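You operate a simulated robot arm through the tools that you are given. There is no shell and no other tool. Be economical: measure what you need, move in short steps, check, and stop when the job is done.

The job below is to be done with a simulated robot arm. You get a single attempt, and the scene is never put back.

Task
Take the small labelled carton from the top of the check bench and put it on the top of the parts bench. Take the red finished cap and leave it on the pane of the light box. Press the set button two times. Take the finished white cap from the top of the check bench and leave it on the top of the parts bench. Stack the numbered nest that says "1" from the top of the check bench on top of the numbered nest marked "3". Put the tall blue cap on the clear panel. Press the large key three times. Turn the aisle-side belt knob to 2. Open the upper drawer. The order is free. Set down upright: small labelled carton, tall blue cap.

Only the result counts: the job must be done as asked and must still hold three seconds after the hand-in. Knocking over, shifting, dropping, spilling or breaking anything else fails it. A push-on lid holds only when it is set on centred and level and pressed home; a screw cap is set on level and turned clockwise until tight.

Robot
A 7-joint arm with a two-finger parallel gripper on a trunk, on a base that drives. Base frame: it is fixed to the floor where the robot stands at the start and does not move with it; the origin is under the middle of the robot, x ahead of it, y to its left, z up; the surface under the hand at the start is at about z = 86. Readings come in cm, rad, newtons and seconds.
Its first joint turns from -2.897 to 2.897 rad. Places, roughly: aisle-side belt knob [-240, 210, 30]; clear panel (9x12x1 cm) [-310, 60, 80]; finished white cap (4x4x5 cm) [50, -10, 90]; large key [-50, 230, 150]; numbered nest [50, -25, 75]; pane of the light box (12x15 cm) [-244, 34, 84]; red finished cap (4x4x5 cm) [80, -10, 90]; set button [70, 10, 90]; small labelled carton [100, 0, 100]; tall blue cap (4x4x6 cm) [40, 150, 80]; top of the parts bench [-150, 0, 90]; upper drawer [-300, 50, 70]. Payload 3.43 kg.
Tool frame: the origin (TCP) lies between the finger pads and is the grasp point; the fingertips stand 3 cm ahead of it; z points along the fingers, y is the line along which they close. The gripper opens to 9.4 cm. The fingers are 2.8 cm wide and 1 cm thick; the gripper's body (5 by 9.6 cm) begins 5.5 cm behind the TCP.
Orientation is that of the tool frame in the base frame, as a unit quaternion [w, x, y, z]. With the fingers straight down and closing along the base's y, the tool's x points along the base's -x, its y along +y and its z along -z.

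Tools
- The arm moves only by the tool servo_tool. Its argument "moves" is a list of rows, each an object of numbers (a shift or turn left out is 0, a gripper value left out holds the last): "x", "y", "z": the shift along the tool's x, y, z in mm; "rx", "ry", "rz": the turn, a rotation vector about the tool's x, y, z in degrees; "jaw": the opening, from 0 (shut) to 1 (fully open). In form: [{"x": .., "y": .., "z": .., "rx": .., "ry": .., "rz": .., "jaw": ..}, ...]. A call has 1 to 20 rows; each row shifts and turns the commanded pose from where the row before left it, along the tool's axes as they then stand. Each row takes 0.2 s and may step no farther than 5 cm and 0.15 rad from the row before; otherwise, or with a gripper value out of range, the whole call is refused. A pose out of reach is approached as far as the arm can. The call stops where the force on the tool passes 40 N (or 10 N more than at its start, if that is more) or the arm is blocked; 0.2 s more then pass. The fingers move at their own pace (about 4.5 cm/s each) and stop on an object; they squeeze with about 28 N. The grip force told is the motor's: it shows also when the fingers shut on nothing. Time passes only in rows, and 0.2 s behind the last, so rows that do not move let the fingers close. It gives the time, the measured TCP pose, the force on the tool (base axes), the opening and the grip force at its end, in the units of the frame above (readings bear some noise), with the torque about the TCP (base axes, N m) and any sound that the robot's microphone picked up.
- Cameras (640 x 400 px; columns grow to the right, rows downward): "scene" is now at [42.77, 12.29, 106.71]; the picture's right is [-1.00, -0.05, 0.00], its down [-0.01, 0.20, -0.98] and it looks along [0.05, -0.98, -0.20] (base axes); focal length 214 px, centre (320, 200). "wrist" rides on the gripper at [7.6, 1.4, -10.3] in the tool frame; the picture's right is [-0.18, 0.98, 0.00], its down [-0.75, -0.14, -0.64] and it looks along [-0.63, -0.12, 0.77] (tool axes); focal length 243 px, centre (320, 200). There is no depth. A picture from a camera that has moved, and an enlarged one, comes with that camera's place and axes in the base frame and with its lens.
- get_image(camera): a new picture of that camera. The clock stands still meanwhile.
- lift_body(by): slides the trunk up (or, below 0, down) by that many cm; the arm and the scene camera ride with it, the base frame stays. It gives what a move gives, with no picture.
- base_move(legs): drives the robot by 1 to 6 legs, each [ahead, left, turn to the left] in cm, cm and rad, along the robot's own axes; the way and the turn of a leg run together, so that a leg with both is an arc; at most 150 cm and 3.142 rad a leg. The arm and the cameras ride along, it lands a little off, and it stops where it bumps. It gives what a move gives.
- pan_tilt(pan, tilt): turns the head with the scene camera to pan (to the left, within 1.798 rad either way) and tilt (down, from -0.506 to 1.204), counted from straight ahead of the robot. It gives what a move gives.
- inspect(camera, box): a new picture of the part [left, top, right, bottom] of that camera's present view, enlarged. The clock stands still meanwhile.
- hand_in(): hands the job in; it is judged then, once.

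Work in short steps. Places have to be worked out from the pictures, the camera data and where the tool is seen: move nearer, look again, correct. Check each grasp and each placing, and mend what went wrong. You have 207 turns and 200 pictures in all, those below and enlarged ones among them. Open the gripper and draw the arm clear of the work before you hand the job in, unless the task says otherwise; then end with one line.

The tools are called as name(argument=value, ...) on one line, values as JSON. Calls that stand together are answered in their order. servo_tool: Moves the arm, as the interface text tells. Its arguments: {"type":"object","properties":{"moves":{"type":"array","items":{"type":"object","properties":{"x":{"type":"number"},"y":{"type":"number"},"z":{"type":"number"},"rx":{"type":"number"},"ry":{"type":"number"},"rz":{"type":"number"},"jaw":{"type":"number"}}}}},"required":["moves"]} The other tools are called the same way: lift_body (by) slides the trunk up or down; base_move (legs) drives the base; pan_tilt (pan, tilt) turns the head that bears the scene camera; get_image (camera) takes a picture; inspect (camera, box) takes an enlarged picture of a part of a camera's view; hand_in () hands the job in.

At the start:

```text
clock: 0.0
tool_pos: [49.27, -32.05, 115.53]
tcp_rot: [0.048, -0.009, 0.992, 0.113]
wrist_force: [0.0, 0.2, -0.2]
moment: [0.01, 0.02, -0.02]
finger_gap: 9.39
grip_force: 0.0
trunk travel left (down, up): [-12.5, 36.5]
robot x, y, heading: [-0.13, 0.04, -0.004]
head pan, tilt: [-1.524, 0.197]
```

scene: 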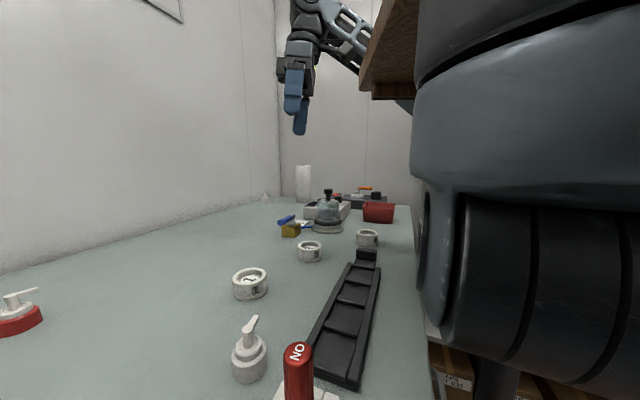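
wrist: 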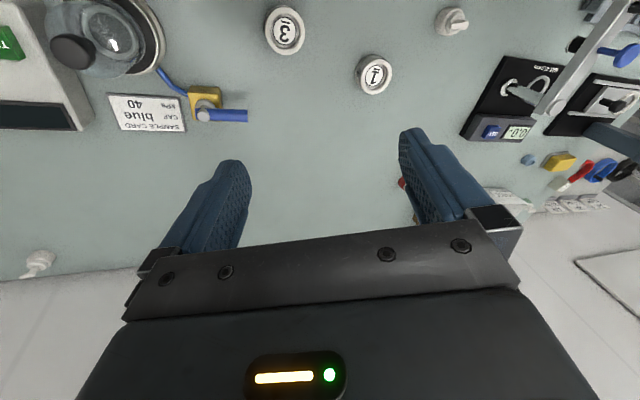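

I'll survey the surroundings first by panning the head to face the check bench ahead.

pan_tilt(pan=0, tilt=0.5)

get_image(camera="scene")

```text
clock: 1.6
tool_pos: [49.18, -32.09, 115.44]
tcp_rot: [0.047, -0.009, 0.992, 0.114]
wrist_force: [-0.1, 0.1, -0.3]
moment: [-0.01, 0.01, 0.0]
finger_gap: 9.4
grip_force: 0.1
trunk travel left (down, up): [-12.5, 36.5]
robot x, y, heading: [-0.21, -0.08, -0.002]
head pan, tilt: [0.0, 0.499]
```

```text
197 pictures are left
camera scene: at [51.43, 21.59, 103.91], right [0.0, -1.0, 0.0], down [-0.48, 0.0, -0.88], along [0.88, 0.0, -0.48], focal length 214 px, centre (320, 200)
```

scene: 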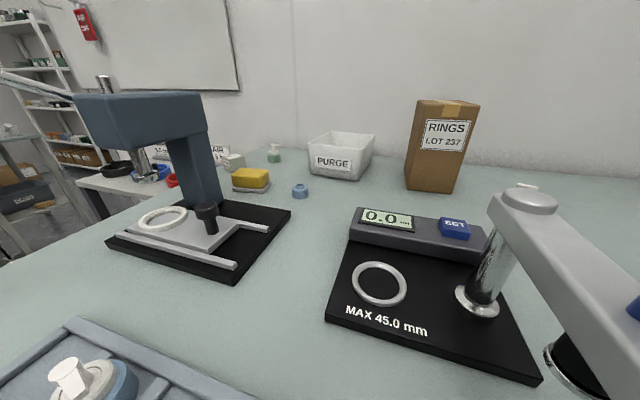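

I see the RINGS carton, the SET button and a ring gauge. I'll look left and right as well.

pan_tilt(pan=-0.7, tilt=0.6)

get_image(camera="scene")

pan_tilt(pan=0.8, tilt=0.4)

get_image(camera="scene")

pan_tilt(pan=1.7, tilt=0.2)

get_image(camera="scene")

```text
clock: 2.7
tool_pos: [49.16, -32.13, 115.4]
tcp_rot: [0.047, -0.009, 0.992, 0.114]
wrist_force: [0.1, 0.4, 0.4]
moment: [-0.03, -0.02, 0.0]
finger_gap: 9.4
grip_force: 0.0
trunk travel left (down, up): [-12.5, 36.5]
robot x, y, heading: [0.1, 0.24, 0.001]
head pan, tilt: [-0.7, 0.6]
```

```text
196 pictures are left
camera scene: at [49.09, 15.91, 103.0], right [-0.64, -0.77, 0.0], down [-0.43, 0.36, -0.83], along [0.63, -0.53, -0.56], focal length 214 px, centre (320, 200)
```

scene: 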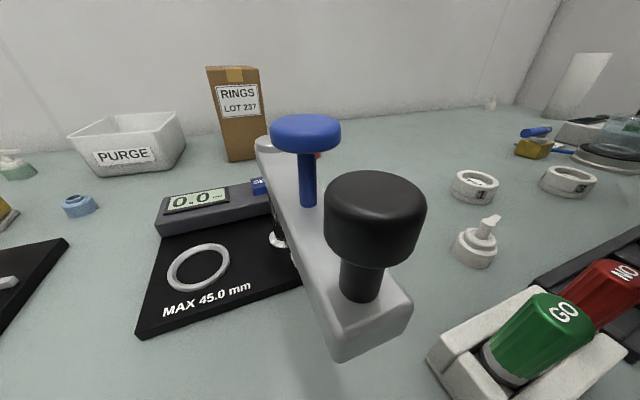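

```text
clock: 4.3
tool_pos: [49.26, -32.17, 115.36]
tcp_rot: [0.048, -0.009, 0.992, 0.114]
wrist_force: [0.0, 0.1, 1.0]
moment: [0.01, 0.01, 0.03]
finger_gap: 9.41
grip_force: 0.0
trunk travel left (down, up): [-12.5, 36.5]
robot x, y, heading: [0.15, 0.42, 0.003]
head pan, tilt: [0.799, 0.4]
```

```text
195 pictures are left
camera scene: at [48.79, 28.23, 104.82], right [0.72, -0.7, 0.0], down [-0.27, -0.28, -0.92], along [0.64, 0.66, -0.39], focal length 214 px, centre (320, 200)
```

scene: 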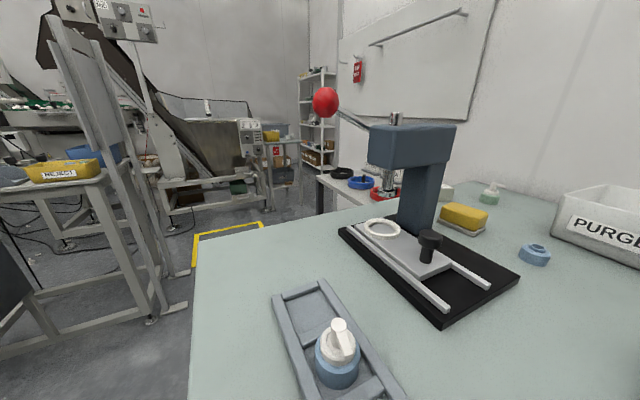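

```text
clock: 5.5
tool_pos: [49.42, -32.12, 115.39]
tcp_rot: [0.047, -0.009, 0.992, 0.114]
wrist_force: [0.4, 0.6, 0.4]
moment: [0.03, -0.02, 0.0]
finger_gap: 9.36
grip_force: 0.1
trunk travel left (down, up): [-12.5, 36.5]
robot x, y, heading: [0.21, -0.07, 0.001]
head pan, tilt: [1.7, 0.201]
```

```text
194 pictures are left
camera scene: at [41.13, 30.84, 106.67], right [0.99, 0.13, 0.0], down [0.03, -0.2, -0.98], along [-0.13, 0.97, -0.2], focal length 214 px, centre (320, 200)
```

scene: 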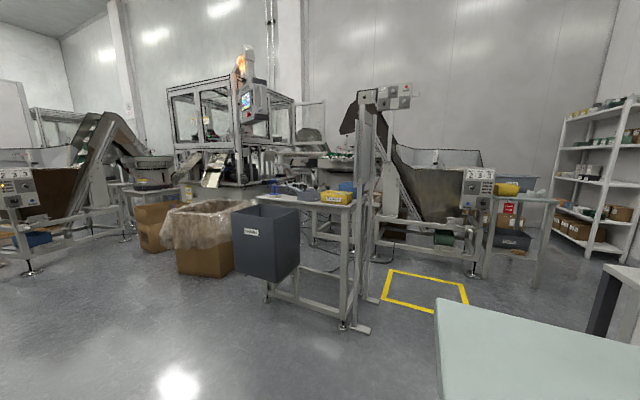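

Level the gripper to point straight down, and back the base off 12 cm so the nests come into the reach ring.

servo_tool(moves=[{"rx": 6.5, "ry": 2.7, "rz": 0.5}, {"rx": 6.5, "ry": 2.7, "rz": 0.5}, {}])

base_move(legs=[[-12, 0, 0]])

pan_tilt(pan=-0.8, tilt=0.3)

get_image(camera="scene")

get_image(camera="wrist")

```text
clock: 6.5
tool_pos: [49.29, -33.11, 112.8]
tcp_rot: [0.021, -0.008, 0.998, 0.052]
wrist_force: [-0.1, -0.9, 0.1]
moment: [-0.03, -0.01, -0.04]
finger_gap: 9.38
grip_force: 0.0
trunk travel left (down, up): [-12.5, 36.5]
robot x, y, heading: [-0.1, -0.09, 0.002]
head pan, tilt: [1.7, 0.201]
stopped in row 3: the arm was blocked; the commanded pose is now the measured one
```

```text
clock: 7.7
tool_pos: [37.41, -33.17, 112.82]
tcp_rot: [0.022, -0.009, 0.998, 0.051]
wrist_force: [0.4, 0.0, -0.2]
moment: [0.0, -0.03, -0.02]
finger_gap: 9.41
grip_force: 0.1
trunk travel left (down, up): [-12.5, 36.5]
robot x, y, heading: [-12.05, 0.14, 0.003]
head pan, tilt: [1.7, 0.201]
```

```text
clock: 10.0
tool_pos: [37.5, -33.19, 112.79]
tcp_rot: [0.021, -0.007, 0.998, 0.052]
wrist_force: [0.2, 0.3, -0.2]
moment: [-0.03, -0.03, 0.01]
finger_gap: 9.42
grip_force: 0.1
trunk travel left (down, up): [-12.5, 36.5]
robot x, y, heading: [-11.65, -0.34, 0.002]
head pan, tilt: [-0.799, 0.3]
```

```text
193 pictures are left
camera scene: at [37.01, 14.87, 105.74], right [-0.72, -0.7, 0.0], down [-0.21, 0.21, -0.96], along [0.67, -0.68, -0.3], focal length 214 px, centre (320, 200)
```

scene: 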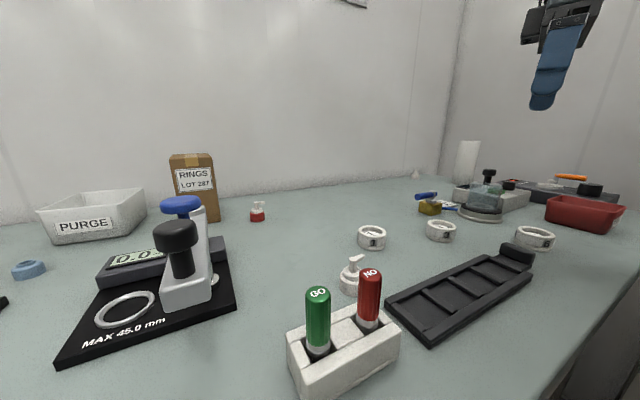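

```text
192 pictures are left
camera wrist: at [29.27, -32.89, 122.77], right [0.17, 0.98, 0.11], down [0.73, -0.2, 0.66], along [0.66, -0.03, -0.75], focal length 243 px, centre (320, 200)
```

wrist: 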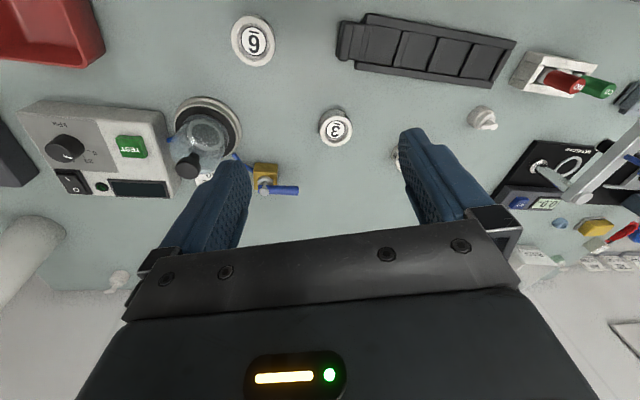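

Arm has room now. Level out and move above nest "1" for a close view.

servo_tool(moves=[{"rx": 6, "ry": 2.4, "rz": 0.9}, {}, {"x": -21, "y": 38, "z": 10}, {"x": -21, "y": 38, "z": 10}, {"x": -21, "y": 38, "z": 10}, {"x": -21, "y": 38, "z": 10}, {}])

get_image(camera="wrist")

```text
clock: 11.6
tool_pos: [45.98, -18.05, 108.82]
tcp_rot: [0.0, 0.0, 1.0, 0.0]
wrist_force: [0.2, 0.3, 0.3]
moment: [0.04, 0.03, -0.01]
finger_gap: 9.36
grip_force: 0.0
trunk travel left (down, up): [-12.5, 36.5]
robot x, y, heading: [-11.86, -0.08, -0.001]
head pan, tilt: [-0.799, 0.3]
```

```text
191 pictures are left
camera wrist: at [38.27, -16.47, 118.95], right [0.18, 0.98, 0.0], down [0.75, -0.14, 0.64], along [0.63, -0.12, -0.77], focal length 243 px, centre (320, 200)
```

wrist: 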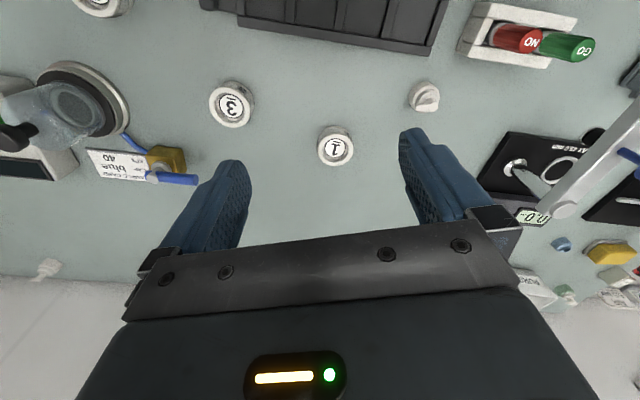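

Nest "1" sits about (54.2, -17.5). Enlarge it to check the label and height.

inspect(camera="wrist", box=[200, 60, 380, 180])

inspect(camera="scene", box=[320, 190, 600, 300])

```text
3.33 times, centred on (290, 120) of wrist
camera zoom: at [38.27, -16.47, 118.95], right [0.18, 0.98, 0.0], down [0.75, -0.14, 0.64], along [0.63, -0.12, -0.77], focal length 809 px, centre (420, 467)
```

zoom: 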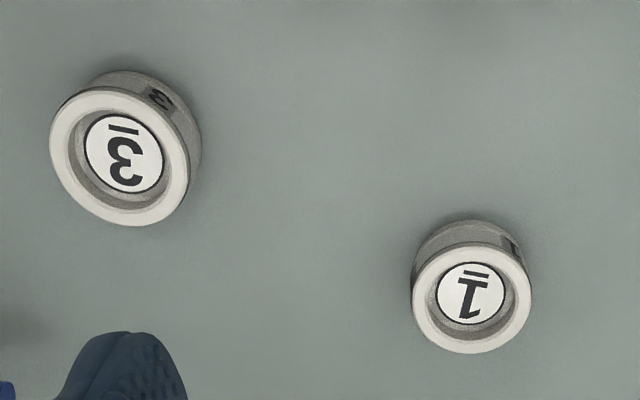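

```text
2.29 times, centred on (460, 245) of scene
camera zoom: at [37.0, 14.88, 105.75], right [-0.72, -0.7, 0.0], down [-0.21, 0.21, -0.96], along [0.67, -0.69, -0.3], focal length 490 px, centre (0, 97)
```

zoom: 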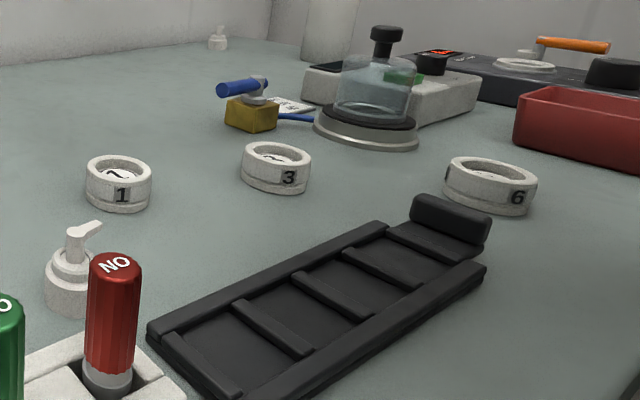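

Nest 1 is about 4.8 cm wide, at (54.7, -17.4), top near z 88.3. Move over it and down to just above.

servo_tool(moves=[{"x": -43, "y": 3, "z": 0}, {"x": -44, "y": 3, "z": 20}, {"z": 40}, {"z": 40}, {"z": 40}, {}])

get_image(camera="wrist")

get_image(camera="scene")

```text
clock: 13.0
tool_pos: [54.59, -17.55, 94.76]
tcp_rot: [0.0, -0.001, 1.0, 0.0]
wrist_force: [-0.4, -0.7, 0.2]
moment: [0.01, 0.03, 0.0]
finger_gap: 9.41
grip_force: 0.1
trunk travel left (down, up): [-12.5, 36.5]
robot x, y, heading: [-12.02, 0.05, -0.001]
head pan, tilt: [-0.799, 0.3]
```

```text
188 pictures are left
camera wrist: at [46.81, -16.03, 105.0], right [0.18, 0.98, 0.0], down [0.75, -0.14, 0.64], along [0.63, -0.12, -0.77], focal length 243 px, centre (320, 200)
```

wrist: 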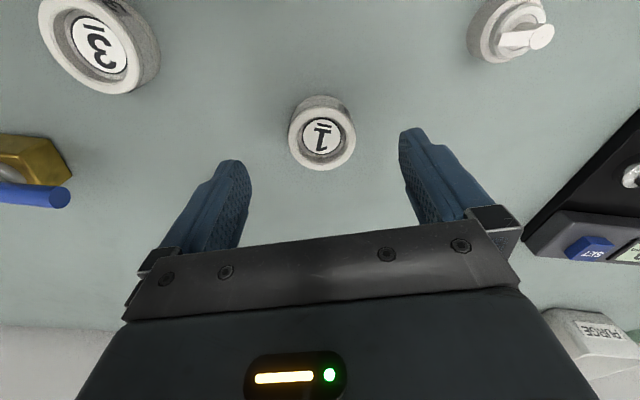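

```text
187 pictures are left
camera scene: at [37.01, 14.88, 105.75], right [-0.72, -0.7, 0.0], down [-0.21, 0.21, -0.96], along [0.67, -0.69, -0.3], focal length 214 px, centre (320, 200)
```

scene: 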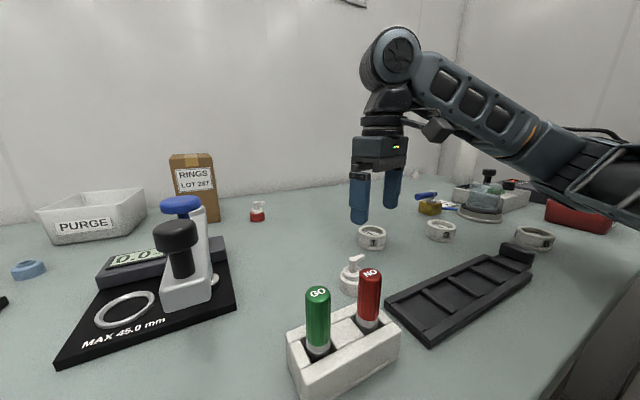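

Aligned within 2 mm. Descend to z 89.5 and close on nest 1.

servo_tool(moves=[{"z": 30, "y": 2}, {"z": 22}, {}, {"jaw": 0.45}, {"jaw": 0.45}, {"jaw": 0.3}, {"jaw": 0.3}, {"jaw": 0.3}])

```text
clock: 14.8
tool_pos: [54.57, -17.36, 89.59]
tcp_rot: [0.0, 0.0, 1.0, 0.001]
wrist_force: [0.2, 0.5, 0.3]
moment: [-0.02, 0.04, -0.01]
finger_gap: 4.85
grip_force: 28.3
trunk travel left (down, up): [-12.5, 36.5]
robot x, y, heading: [-11.93, 0.11, 0.0]
head pan, tilt: [-0.799, 0.3]
```

Gripped at 4.85 cm. Lift and move above nest 3.

servo_tool(moves=[{"z": -40}, {"z": -30}, {"x": 26, "y": -40}, {"x": 26, "y": -40}, {"x": 26, "y": -39}, {}])

get_image(camera="wrist")

inspect(camera="scene", box=[320, 130, 560, 280])

```text
clock: 16.2
tool_pos: [46.99, -29.2, 96.8]
tcp_rot: [-0.001, 0.0, 1.0, -0.001]
wrist_force: [-0.2, 0.5, -0.7]
moment: [-0.04, -0.01, 0.01]
finger_gap: 4.85
grip_force: 27.8
trunk travel left (down, up): [-12.5, 36.5]
robot x, y, heading: [-11.58, -0.13, 0.001]
head pan, tilt: [-0.799, 0.3]
```

```text
186 pictures are left
camera wrist: at [39.28, -27.72, 106.8], right [0.18, 0.98, 0.0], down [0.75, -0.14, 0.64], along [0.63, -0.12, -0.77], focal length 243 px, centre (320, 200)
```

wrist: 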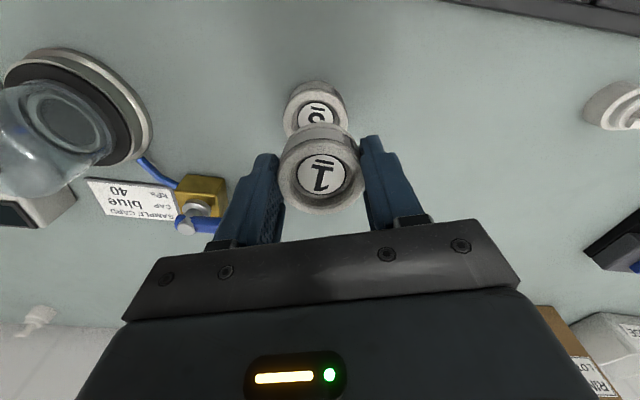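

```text
2.67 times, centred on (440, 205) of scene
camera zoom: at [37.01, 14.87, 105.74], right [-0.72, -0.7, 0.0], down [-0.21, 0.21, -0.96], along [0.67, -0.69, -0.3], focal length 572 px, centre (0, 187)
```

zoom: 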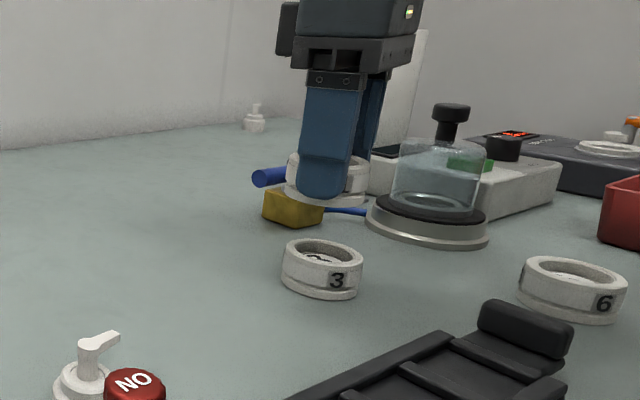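

Zoom in to pin nest 3's centre under the held nest.

inspect(camera="wrist", box=[240, 60, 400, 160])

```text
4.00 times, centred on (320, 110) of wrist
camera zoom: at [39.28, -27.72, 106.8], right [0.18, 0.98, 0.0], down [0.75, -0.14, 0.64], along [0.63, -0.12, -0.77], focal length 970 px, centre (320, 560)
```

zoom: 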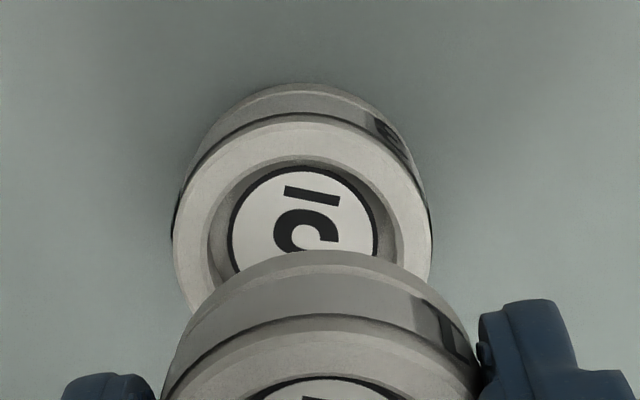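

Nest 3 centre about (46.6, -29.3). Shift 3 mm and lower near contact.

servo_tool(moves=[{"x": 3, "y": -1, "z": 20}, {"z": 18}, {}])

inspect(camera="scene", box=[380, 170, 500, 260])

inspect(camera="wrist", box=[240, 60, 400, 220])

```text
clock: 17.0
tool_pos: [46.61, -29.23, 92.85]
tcp_rot: [0.0, -0.001, 1.0, -0.001]
wrist_force: [0.2, 0.1, -1.1]
moment: [-0.02, 0.01, -0.01]
finger_gap: 4.88
grip_force: 27.9
trunk travel left (down, up): [-12.5, 36.5]
robot x, y, heading: [-11.81, 0.02, 0.001]
head pan, tilt: [-0.799, 0.3]
```

```text
4.44 times, centred on (440, 215) of scene
camera zoom: at [37.01, 14.87, 105.74], right [-0.72, -0.7, 0.0], down [-0.21, 0.21, -0.96], along [0.67, -0.69, -0.3], focal length 953 px, centre (-213, 133)
```

zoom: 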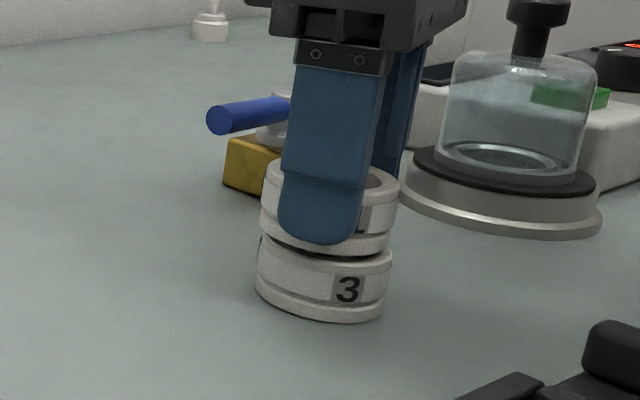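

```text
2.50 times, centred on (320, 140) of wrist
camera zoom: at [38.84, -27.81, 103.04], right [0.18, 0.98, 0.0], down [0.75, -0.14, 0.64], along [0.63, -0.12, -0.77], focal length 606 px, centre (320, 350)
```

zoom: 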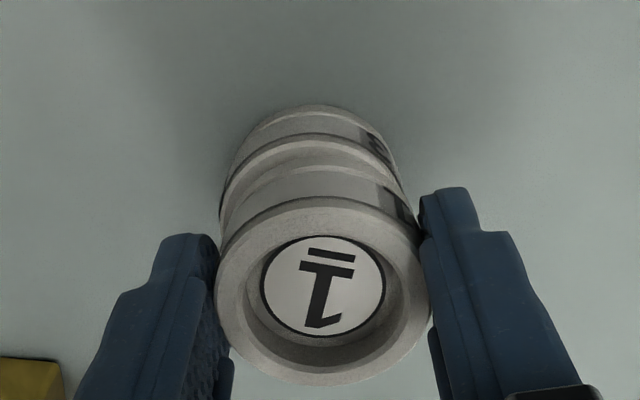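

Nest 1 appears ~2 mm too far +y relative to nest 3; correct that and lower gently.

servo_tool(moves=[{"y": -2.3}, {"z": 4}, {"z": 2}, {}])

inspect(camera="scene", box=[380, 170, 500, 260])

```text
clock: 18.0
tool_pos: [46.48, -29.52, 92.44]
tcp_rot: [0.001, 0.0, 1.0, -0.001]
wrist_force: [4.1, -2.8, 22.2]
moment: [0.01, -0.21, -0.06]
finger_gap: 4.84
grip_force: 27.6
trunk travel left (down, up): [-12.5, 36.5]
robot x, y, heading: [-11.66, 0.01, 0.003]
head pan, tilt: [-0.799, 0.3]
```

```text
4.44 times, centred on (440, 215) of scene
camera zoom: at [36.99, 14.88, 105.78], right [-0.72, -0.7, 0.0], down [-0.21, 0.21, -0.96], along [0.67, -0.69, -0.3], focal length 953 px, centre (-213, 133)
```

zoom: 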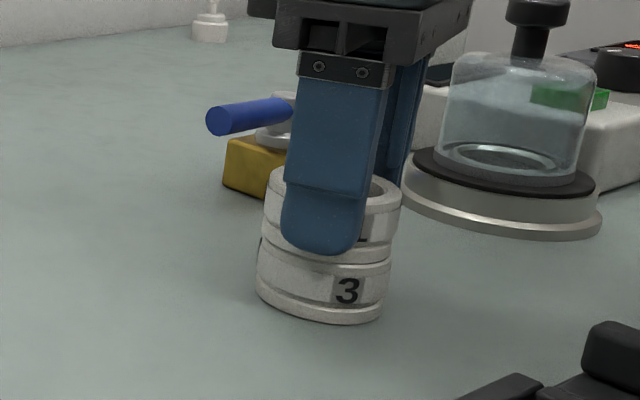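

Contact at 22 N. Zoom to see whether it has seated.

inspect(camera="scene", box=[420, 195, 470, 250])

inspect(camera="wrist", box=[240, 60, 400, 220])

```text
7.27 times, centred on (445, 222) of scene
camera zoom: at [36.99, 14.88, 105.78], right [-0.72, -0.7, 0.0], down [-0.21, 0.21, -0.96], along [0.67, -0.69, -0.3], focal length 1560 px, centre (-589, 36)
```

zoom: 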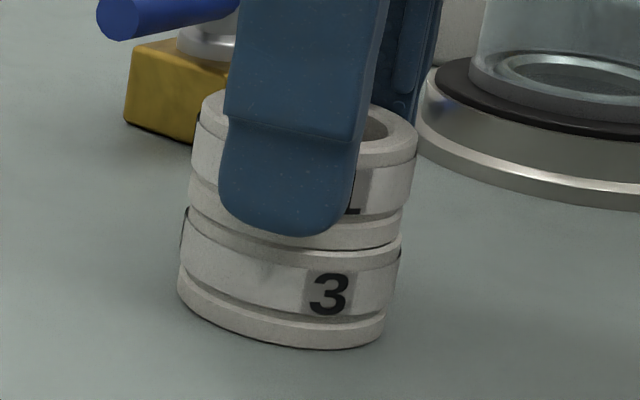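

```text
2.50 times, centred on (320, 140) of wrist
camera zoom: at [38.69, -27.99, 102.58], right [0.18, 0.98, 0.0], down [0.75, -0.14, 0.64], along [0.63, -0.12, -0.77], focal length 606 px, centre (320, 350)
```

zoom: 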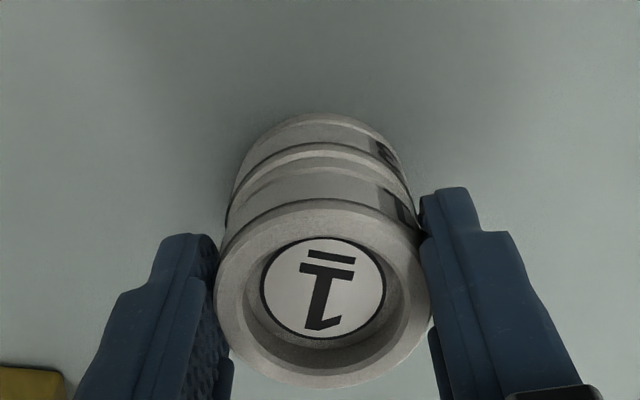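

Flat stacked with good alignment. Relieve pressure, release, and rise.

servo_tool(moves=[{"z": -2}, {"jaw": 0.62}, {"jaw": 0.62}, {"jaw": 0.62}, {"z": -30}, {"z": -40}, {"z": -40}, {"x": 30, "z": -20}, {}])

get_image(camera="wrist")

inspect(camera="scene", box=[320, 170, 500, 300])

```text
clock: 20.0
tool_pos: [43.57, -29.39, 105.57]
tcp_rot: [0.0, -0.002, 1.0, 0.001]
wrist_force: [0.0, 0.3, -0.2]
moment: [0.03, 0.0, 0.0]
finger_gap: 5.83
grip_force: 0.0
trunk travel left (down, up): [-12.5, 36.5]
robot x, y, heading: [-11.72, -0.04, 0.0]
head pan, tilt: [-0.799, 0.3]
```

```text
178 pictures are left
camera wrist: at [35.8, -27.95, 115.69], right [0.18, 0.98, 0.0], down [0.75, -0.14, 0.64], along [0.63, -0.12, -0.77], focal length 243 px, centre (320, 200)
```

wrist: 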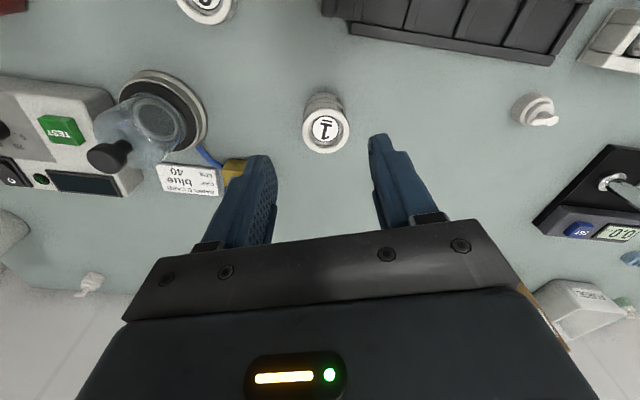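

```text
3.08 times, centred on (410, 235) of scene
camera zoom: at [37.01, 14.88, 105.74], right [-0.72, -0.7, 0.0], down [-0.21, 0.21, -0.96], along [0.67, -0.69, -0.3], focal length 660 px, centre (43, 92)
```

zoom: 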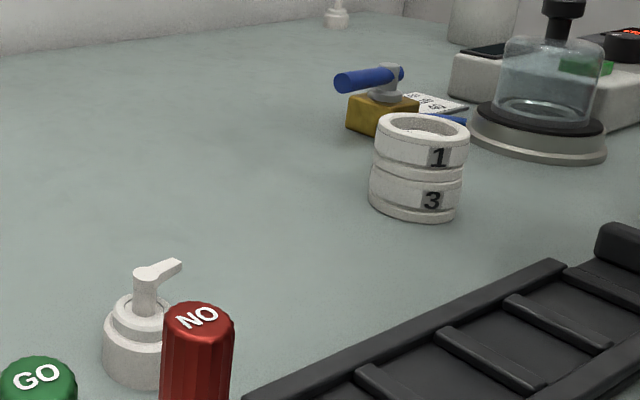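

Stack is good. Next, the SET button: close the jaws and move up for a view of the gauge.

servo_tool(moves=[{"z": -45, "jaw": 0}, {"z": -45}, {"x": -30, "y": 40}, {"x": -20, "y": 45}, {"x": -20, "y": 45}, {"x": -20, "y": 45}, {"x": -10, "y": 45}, {"x": -10, "y": 45}, {"y": 45}, {}, {}])

get_image(camera="wrist")

pan_tilt(pan=-0.4, tilt=0.5)

get_image(camera="scene")

```text
clock: 22.4
tool_pos: [54.45, 1.79, 114.38]
tcp_rot: [0.0, 0.001, 1.0, 0.0]
wrist_force: [0.9, 0.0, -0.1]
moment: [-0.01, 0.0, 0.01]
finger_gap: 0.0
grip_force: 28.6
trunk travel left (down, up): [-12.5, 36.5]
robot x, y, heading: [-11.74, 0.0, 0.001]
head pan, tilt: [-0.799, 0.3]
```

```text
176 pictures are left
camera wrist: at [46.67, 3.24, 124.46], right [0.18, 0.98, 0.0], down [0.75, -0.14, 0.64], along [0.63, -0.12, -0.77], focal length 243 px, centre (320, 200)
```

wrist: 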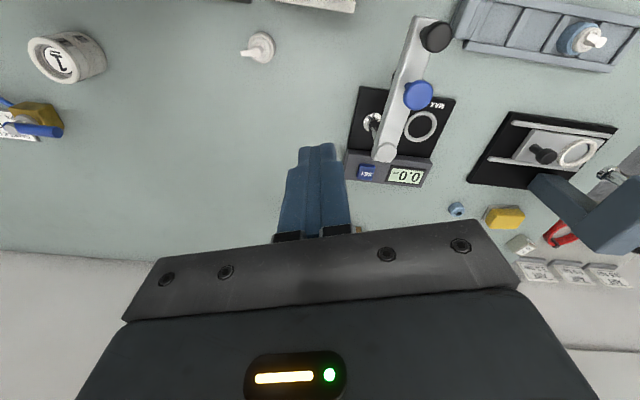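

```text
clock: 23.3
tool_pos: [54.36, 1.73, 114.21]
tcp_rot: [0.0, 0.0, 1.0, 0.0]
wrist_force: [0.7, -0.6, 1.0]
moment: [-0.01, 0.0, -0.01]
finger_gap: 0.0
grip_force: 28.0
trunk travel left (down, up): [-12.5, 36.5]
robot x, y, heading: [-11.7, 0.02, 0.001]
head pan, tilt: [-0.4, 0.499]
```

```text
175 pictures are left
camera scene: at [38.88, 18.02, 103.91], right [-0.39, -0.92, 0.0], down [-0.44, 0.19, -0.88], along [0.81, -0.34, -0.48], focal length 214 px, centre (320, 200)
```

scene: 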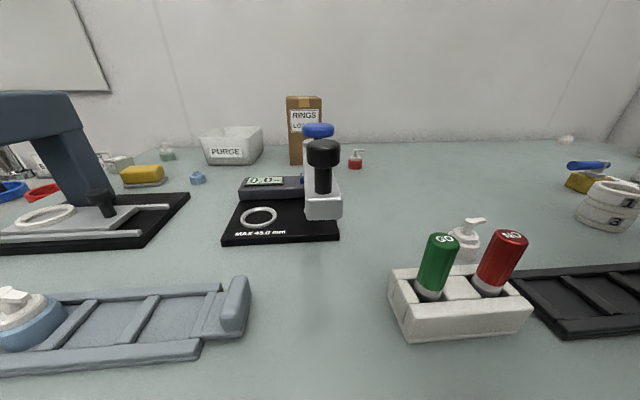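

SET button triangulates to (70.6, 6.8, 89.9). Move above it, then look.

servo_tool(moves=[{"x": -40, "y": 13}, {"x": -40, "y": 13}, {"x": -41, "y": 12}, {"x": -41, "y": 12}, {"z": 40}, {"z": 40}, {"z": 40}, {"z": 40}, {}])

get_image(camera="wrist")

pan_tilt(pan=-0.3, tilt=0.3)

get_image(camera="scene")

```text
clock: 25.3
tool_pos: [70.37, 6.61, 98.56]
tcp_rot: [0.0, -0.001, 1.0, 0.0]
wrist_force: [-0.8, 0.4, 0.3]
moment: [0.03, -0.01, -0.02]
finger_gap: 0.0
grip_force: 28.2
trunk travel left (down, up): [-12.5, 36.5]
robot x, y, heading: [-11.75, -0.36, -0.004]
head pan, tilt: [-0.4, 0.499]
```

```text
174 pictures are left
camera wrist: at [62.74, 8.08, 108.78], right [0.18, 0.98, 0.0], down [0.75, -0.14, 0.64], along [0.63, -0.12, -0.77], focal length 243 px, centre (320, 200)
```

wrist: 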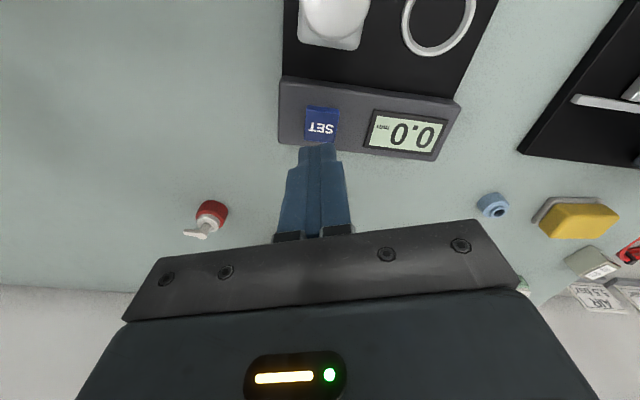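

```text
clock: 26.0
tool_pos: [70.38, 6.62, 98.76]
tcp_rot: [0.0, 0.0, 1.0, -0.001]
wrist_force: [-0.2, -0.2, 0.7]
moment: [0.01, 0.04, -0.02]
finger_gap: 0.0
grip_force: 28.0
trunk travel left (down, up): [-12.5, 36.5]
robot x, y, heading: [-11.96, 0.03, -0.002]
head pan, tilt: [-0.3, 0.3]
```

```text
173 pictures are left
camera scene: at [39.42, 18.8, 105.74], right [-0.3, -0.95, 0.0], down [-0.28, 0.09, -0.96], along [0.91, -0.28, -0.3], focal length 214 px, centre (320, 200)
```

scene: 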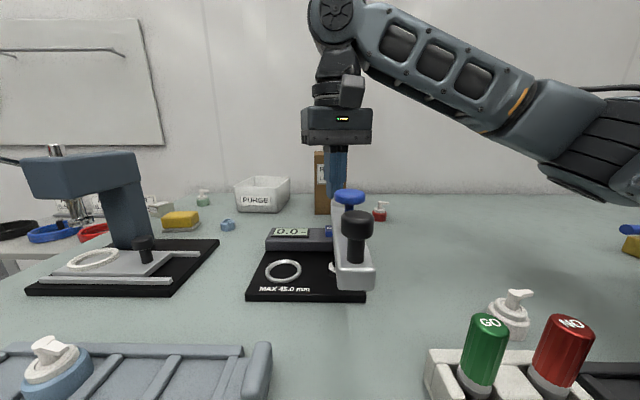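

Centred over SET. Descend and feel for contact.

servo_tool(moves=[{"z": 30}, {"z": 15}, {"z": 5}, {"z": 3}, {}])

```text
clock: 27.2
tool_pos: [70.56, 6.6, 92.99]
tcp_rot: [0.0, 0.001, 1.0, 0.0]
wrist_force: [-0.2, -0.1, 1.4]
moment: [-0.04, 0.0, 0.01]
finger_gap: 0.0
grip_force: 27.8
trunk travel left (down, up): [-12.5, 36.5]
robot x, y, heading: [-12.02, 0.18, 0.001]
head pan, tilt: [-0.3, 0.3]
```

Tip near 90; continue in small steps.

servo_tool(moves=[{"z": 2}, {"z": 2}, {}])

```text
clock: 28.0
tool_pos: [70.61, 6.71, 92.66]
tcp_rot: [0.0, -0.001, 1.0, 0.001]
wrist_force: [-1.6, -0.3, 6.0]
moment: [0.03, 0.06, 0.01]
finger_gap: 0.0
grip_force: 28.1
trunk travel left (down, up): [-12.5, 36.5]
robot x, y, heading: [-11.85, 0.01, 0.002]
head pan, tilt: [-0.3, 0.3]
heard: click
```

Heard a click – one press. Rise to let it reset.

servo_tool(moves=[{"z": -10}, {"z": -5}, {}, {}])

inspect(camera="wrist", box=[260, 60, 480, 180])

```text
clock: 29.0
tool_pos: [70.62, 6.57, 94.19]
tcp_rot: [0.0, 0.0, 1.0, 0.0]
wrist_force: [-0.5, 0.4, 0.0]
moment: [0.03, -0.03, 0.0]
finger_gap: 0.0
grip_force: 28.3
trunk travel left (down, up): [-12.5, 36.5]
robot x, y, heading: [-12.06, -0.34, 0.004]
head pan, tilt: [-0.3, 0.3]
```

```text
2.91 times, centred on (370, 120) of wrist
camera zoom: at [62.91, 8.03, 104.41], right [0.18, 0.98, 0.0], down [0.75, -0.14, 0.64], along [0.63, -0.12, -0.77], focal length 706 px, centre (174, 433)
```

zoom: 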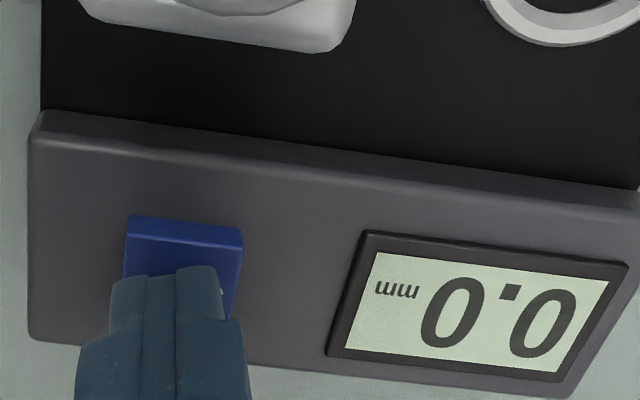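

Second press.

servo_tool(moves=[{"z": 8}, {"z": 4}, {"z": 3}, {}])

```text
clock: 30.0
tool_pos: [70.61, 6.55, 92.68]
tcp_rot: [-0.001, -0.001, 1.0, -0.001]
wrist_force: [0.3, 2.2, 5.2]
moment: [0.07, 0.02, 0.01]
finger_gap: 0.0
grip_force: 28.3
trunk travel left (down, up): [-12.5, 36.5]
robot x, y, heading: [-11.82, 0.12, -0.004]
head pan, tilt: [-0.3, 0.3]
heard: click
```

Two clicks, two presses. Rise, then move above the white cap with jaws partly open for a look.

servo_tool(moves=[{"z": -40}, {"z": -45}, {"z": -45}, {"z": -45}, {"x": 45, "y": -20}, {"x": 45, "y": -20, "jaw": 0.65}, {"x": 45, "y": -30}, {"x": 45, "y": -30}, {"x": 45, "y": -22}, {}])

get_image(camera="wrist")

get_image(camera="scene")

```text
refused: row 7 steps farther than a row can; nothing moved
```

```text
171 pictures are left
camera wrist: at [62.9, 8.09, 102.93], right [0.18, 0.98, 0.0], down [0.75, -0.14, 0.64], along [0.63, -0.12, -0.77], focal length 243 px, centre (320, 200)
```

wrist: 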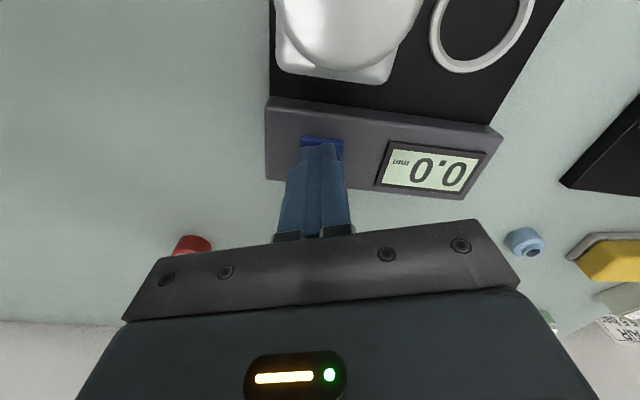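

```text
170 pictures are left
camera scene: at [39.41, 18.81, 105.75], right [-0.3, -0.96, 0.0], down [-0.28, 0.09, -0.96], along [0.91, -0.28, -0.3], focal length 214 px, centre (320, 200)
```

scene: 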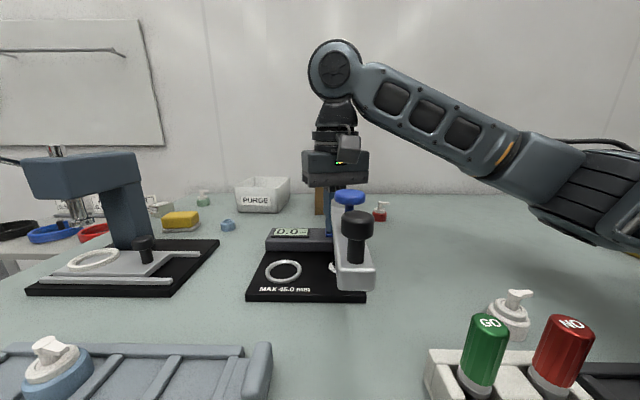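

Steps were too long; redo with smaller ones.

servo_tool(moves=[{"z": -40}, {"z": -45}, {"z": -45}, {"z": -45}, {"x": 40, "y": -20}, {"x": 40, "y": -20, "jaw": 0.65}, {"x": 40, "y": -20}, {"x": 40, "y": -20}, {"x": 40, "y": -20}, {"x": 30, "y": -20}, {}])

get_image(camera="wrist")

pan_tilt(pan=-1.0, tilt=0.5)

get_image(camera="scene")

```text
clock: 32.4
tool_pos: [47.65, -5.38, 110.29]
tcp_rot: [0.001, -0.001, 1.0, 0.0]
wrist_force: [-0.8, -0.4, 0.5]
moment: [0.01, 0.01, 0.03]
finger_gap: 6.1
grip_force: 0.1
trunk travel left (down, up): [-12.5, 36.5]
robot x, y, heading: [-12.22, -0.11, -0.003]
head pan, tilt: [-0.3, 0.3]
```

```text
169 pictures are left
camera wrist: at [39.92, -3.93, 120.5], right [0.18, 0.98, 0.0], down [0.75, -0.14, 0.64], along [0.63, -0.12, -0.77], focal length 243 px, centre (320, 200)
```

wrist: 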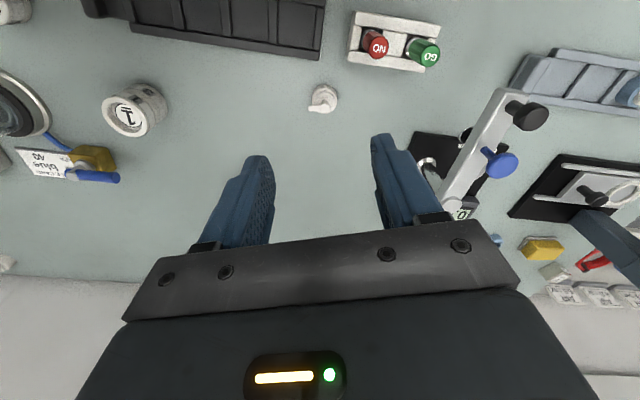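

```text
clock: 33.5
tool_pos: [47.58, -5.41, 110.39]
tcp_rot: [0.0, 0.0, 1.0, 0.0]
wrist_force: [-0.2, 1.0, -0.6]
moment: [0.01, -0.02, -0.01]
finger_gap: 6.13
grip_force: 0.1
trunk travel left (down, up): [-12.5, 36.5]
robot x, y, heading: [-11.86, 0.0, 0.004]
head pan, tilt: [-1.0, 0.499]
```

```text
168 pictures are left
camera scene: at [35.42, 13.92, 103.91], right [-0.84, -0.54, 0.0], down [-0.26, 0.4, -0.88], along [0.47, -0.74, -0.48], focal length 214 px, centre (320, 200)
```

scene: 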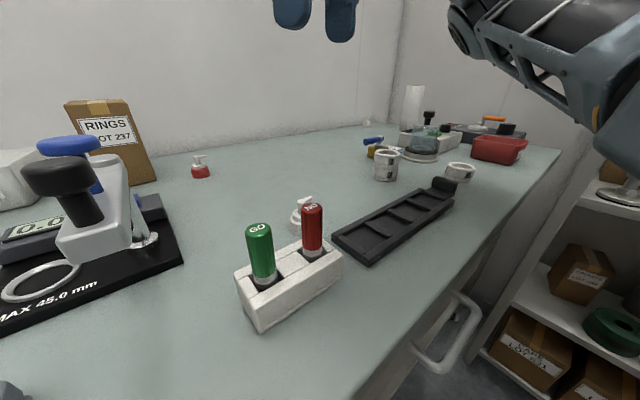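

Enlarge to find which way the spout points, so the fingers close on the base and not the spout.

inspect(camera="wrist", box=[280, 60, 400, 135])

inspect(camera="scene", box=[230, 180, 370, 270])

```text
5.33 times, centred on (340, 98) of wrist
camera zoom: at [39.95, -3.92, 120.51], right [0.18, 0.98, 0.0], down [0.75, -0.14, 0.64], along [0.63, -0.12, -0.77], focal length 1294 px, centre (213, 747)
```

zoom: 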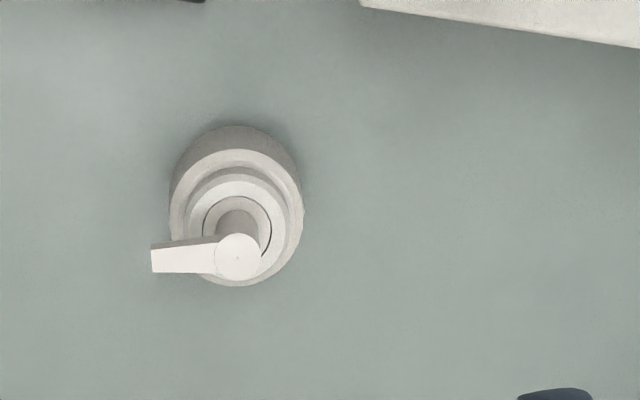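

```text
4.44 times, centred on (300, 225) of scene
camera zoom: at [35.42, 13.92, 103.91], right [-0.84, -0.54, 0.0], down [-0.26, 0.4, -0.88], along [0.47, -0.74, -0.48], focal length 953 px, centre (409, 89)
```

zoom: 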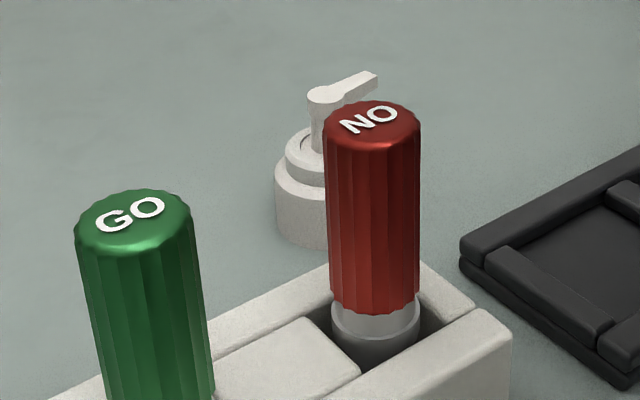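

Spout points to -y, so I'll rotate the gripper 90° to close along x (camera toward -y, away from the plugs).

servo_tool(moves=[{"x": -25, "y": 1, "rz": -7.5}, {"rz": -7.5}, {"rz": -7.5}, {"rz": -7.5}, {"rz": -7.5}, {"rz": -7.5}, {"rz": -7.5}, {"rz": -7.5}, {"rz": -7.5}, {"rz": -7.5}, {"rz": -7.5}, {"rz": -7.5}, {"z": 40}, {"z": 40}, {"z": 20}, {}])

get_image(camera="wrist")

inspect(camera="scene", box=[200, 100, 420, 270])

```text
clock: 36.9
tool_pos: [50.18, -5.35, 100.18]
tcp_rot: [0.001, -0.707, 0.707, 0.001]
wrist_force: [0.9, 0.1, 0.5]
moment: [0.01, -0.02, 0.0]
finger_gap: 6.1
grip_force: 0.0
trunk travel left (down, up): [-12.5, 36.5]
robot x, y, heading: [-11.26, -0.13, 0.001]
head pan, tilt: [-1.0, 0.499]
```

```text
165 pictures are left
camera wrist: at [48.6, -12.84, 110.35], right [-0.98, 0.18, 0.0], down [0.14, 0.75, 0.64], along [0.12, 0.63, -0.77], focal length 243 px, centre (320, 200)
```

wrist: 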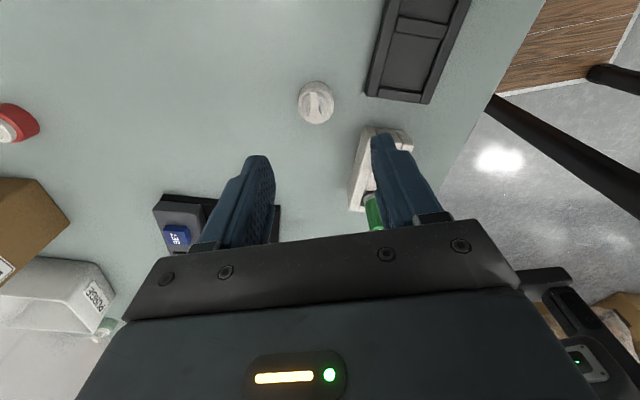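

```text
2.35 times, centred on (310, 185) of scene
camera zoom: at [35.41, 13.91, 103.9], right [-0.84, -0.54, 0.0], down [-0.26, 0.4, -0.88], along [0.47, -0.74, -0.48], focal length 505 px, centre (344, 235)
```

zoom: 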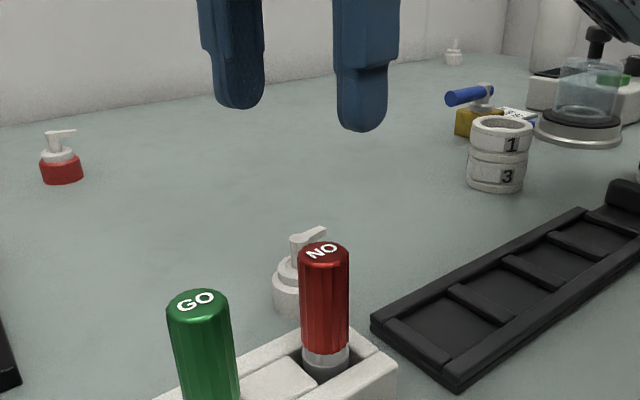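

Aligned. Descend to grip the base.

servo_tool(moves=[{"z": 40}, {"z": 35}, {"z": 30}, {}])

get_image(camera="wrist")

```text
clock: 37.9
tool_pos: [50.21, -5.27, 89.65]
tcp_rot: [0.0, -0.707, 0.707, 0.0]
wrist_force: [-0.1, 1.8, 0.4]
moment: [0.01, -0.03, -0.02]
finger_gap: 6.1
grip_force: 0.1
trunk travel left (down, up): [-12.5, 36.5]
robot x, y, heading: [-12.01, 0.14, 0.001]
head pan, tilt: [-1.0, 0.499]
```

```text
163 pictures are left
camera wrist: at [48.74, -12.78, 99.85], right [-0.98, 0.18, 0.0], down [0.14, 0.75, 0.64], along [0.12, 0.63, -0.77], focal length 243 px, centre (320, 200)
```

wrist: 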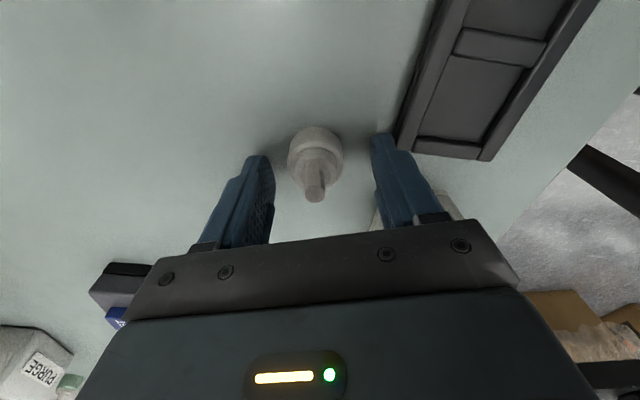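

Looks within tolerance; shift 3 mm toward -y and close.

servo_tool(moves=[{"x": 3}, {"jaw": 0.35}, {"jaw": 0.2}, {"jaw": 0.2}, {"jaw": 0.2}, {"jaw": 0.2}])

```text
clock: 39.3
tool_pos: [50.25, -5.53, 89.63]
tcp_rot: [0.0, -0.707, 0.707, 0.001]
wrist_force: [0.5, 0.6, 0.5]
moment: [-0.07, 0.05, 0.01]
finger_gap: 3.2
grip_force: 10.1
trunk travel left (down, up): [-12.5, 36.5]
robot x, y, heading: [-11.35, 0.24, -0.001]
head pan, tilt: [-1.0, 0.499]
```

servo_tool(moves=[{"jaw": 0.1}, {}, {"z": -30}, {"z": -40}, {"z": -40}, {"z": -40}, {}])

get_image(camera="wrist")

```text
clock: 40.9
tool_pos: [50.15, -5.79, 104.74]
tcp_rot: [0.001, 0.708, -0.706, 0.0]
wrist_force: [0.6, -0.6, -0.3]
moment: [-0.02, 0.02, -0.03]
finger_gap: 3.17
grip_force: 10.3
trunk travel left (down, up): [-12.5, 36.5]
robot x, y, heading: [-11.81, 0.11, -0.002]
head pan, tilt: [-1.0, 0.499]
```

```text
162 pictures are left
camera wrist: at [48.6, -13.3, 115.0], right [-0.98, 0.18, 0.0], down [0.14, 0.75, 0.64], along [0.12, 0.63, -0.77], focal length 243 px, centre (320, 200)
```

wrist: 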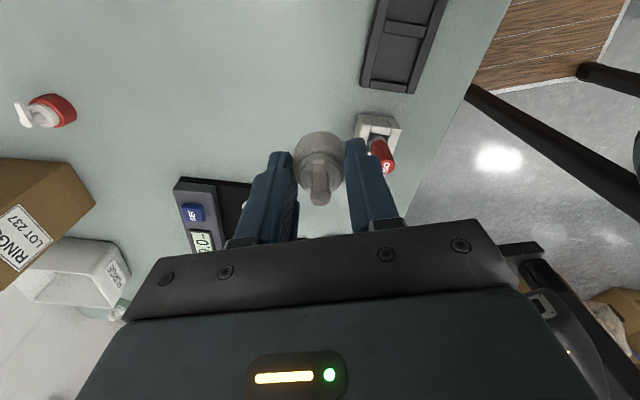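

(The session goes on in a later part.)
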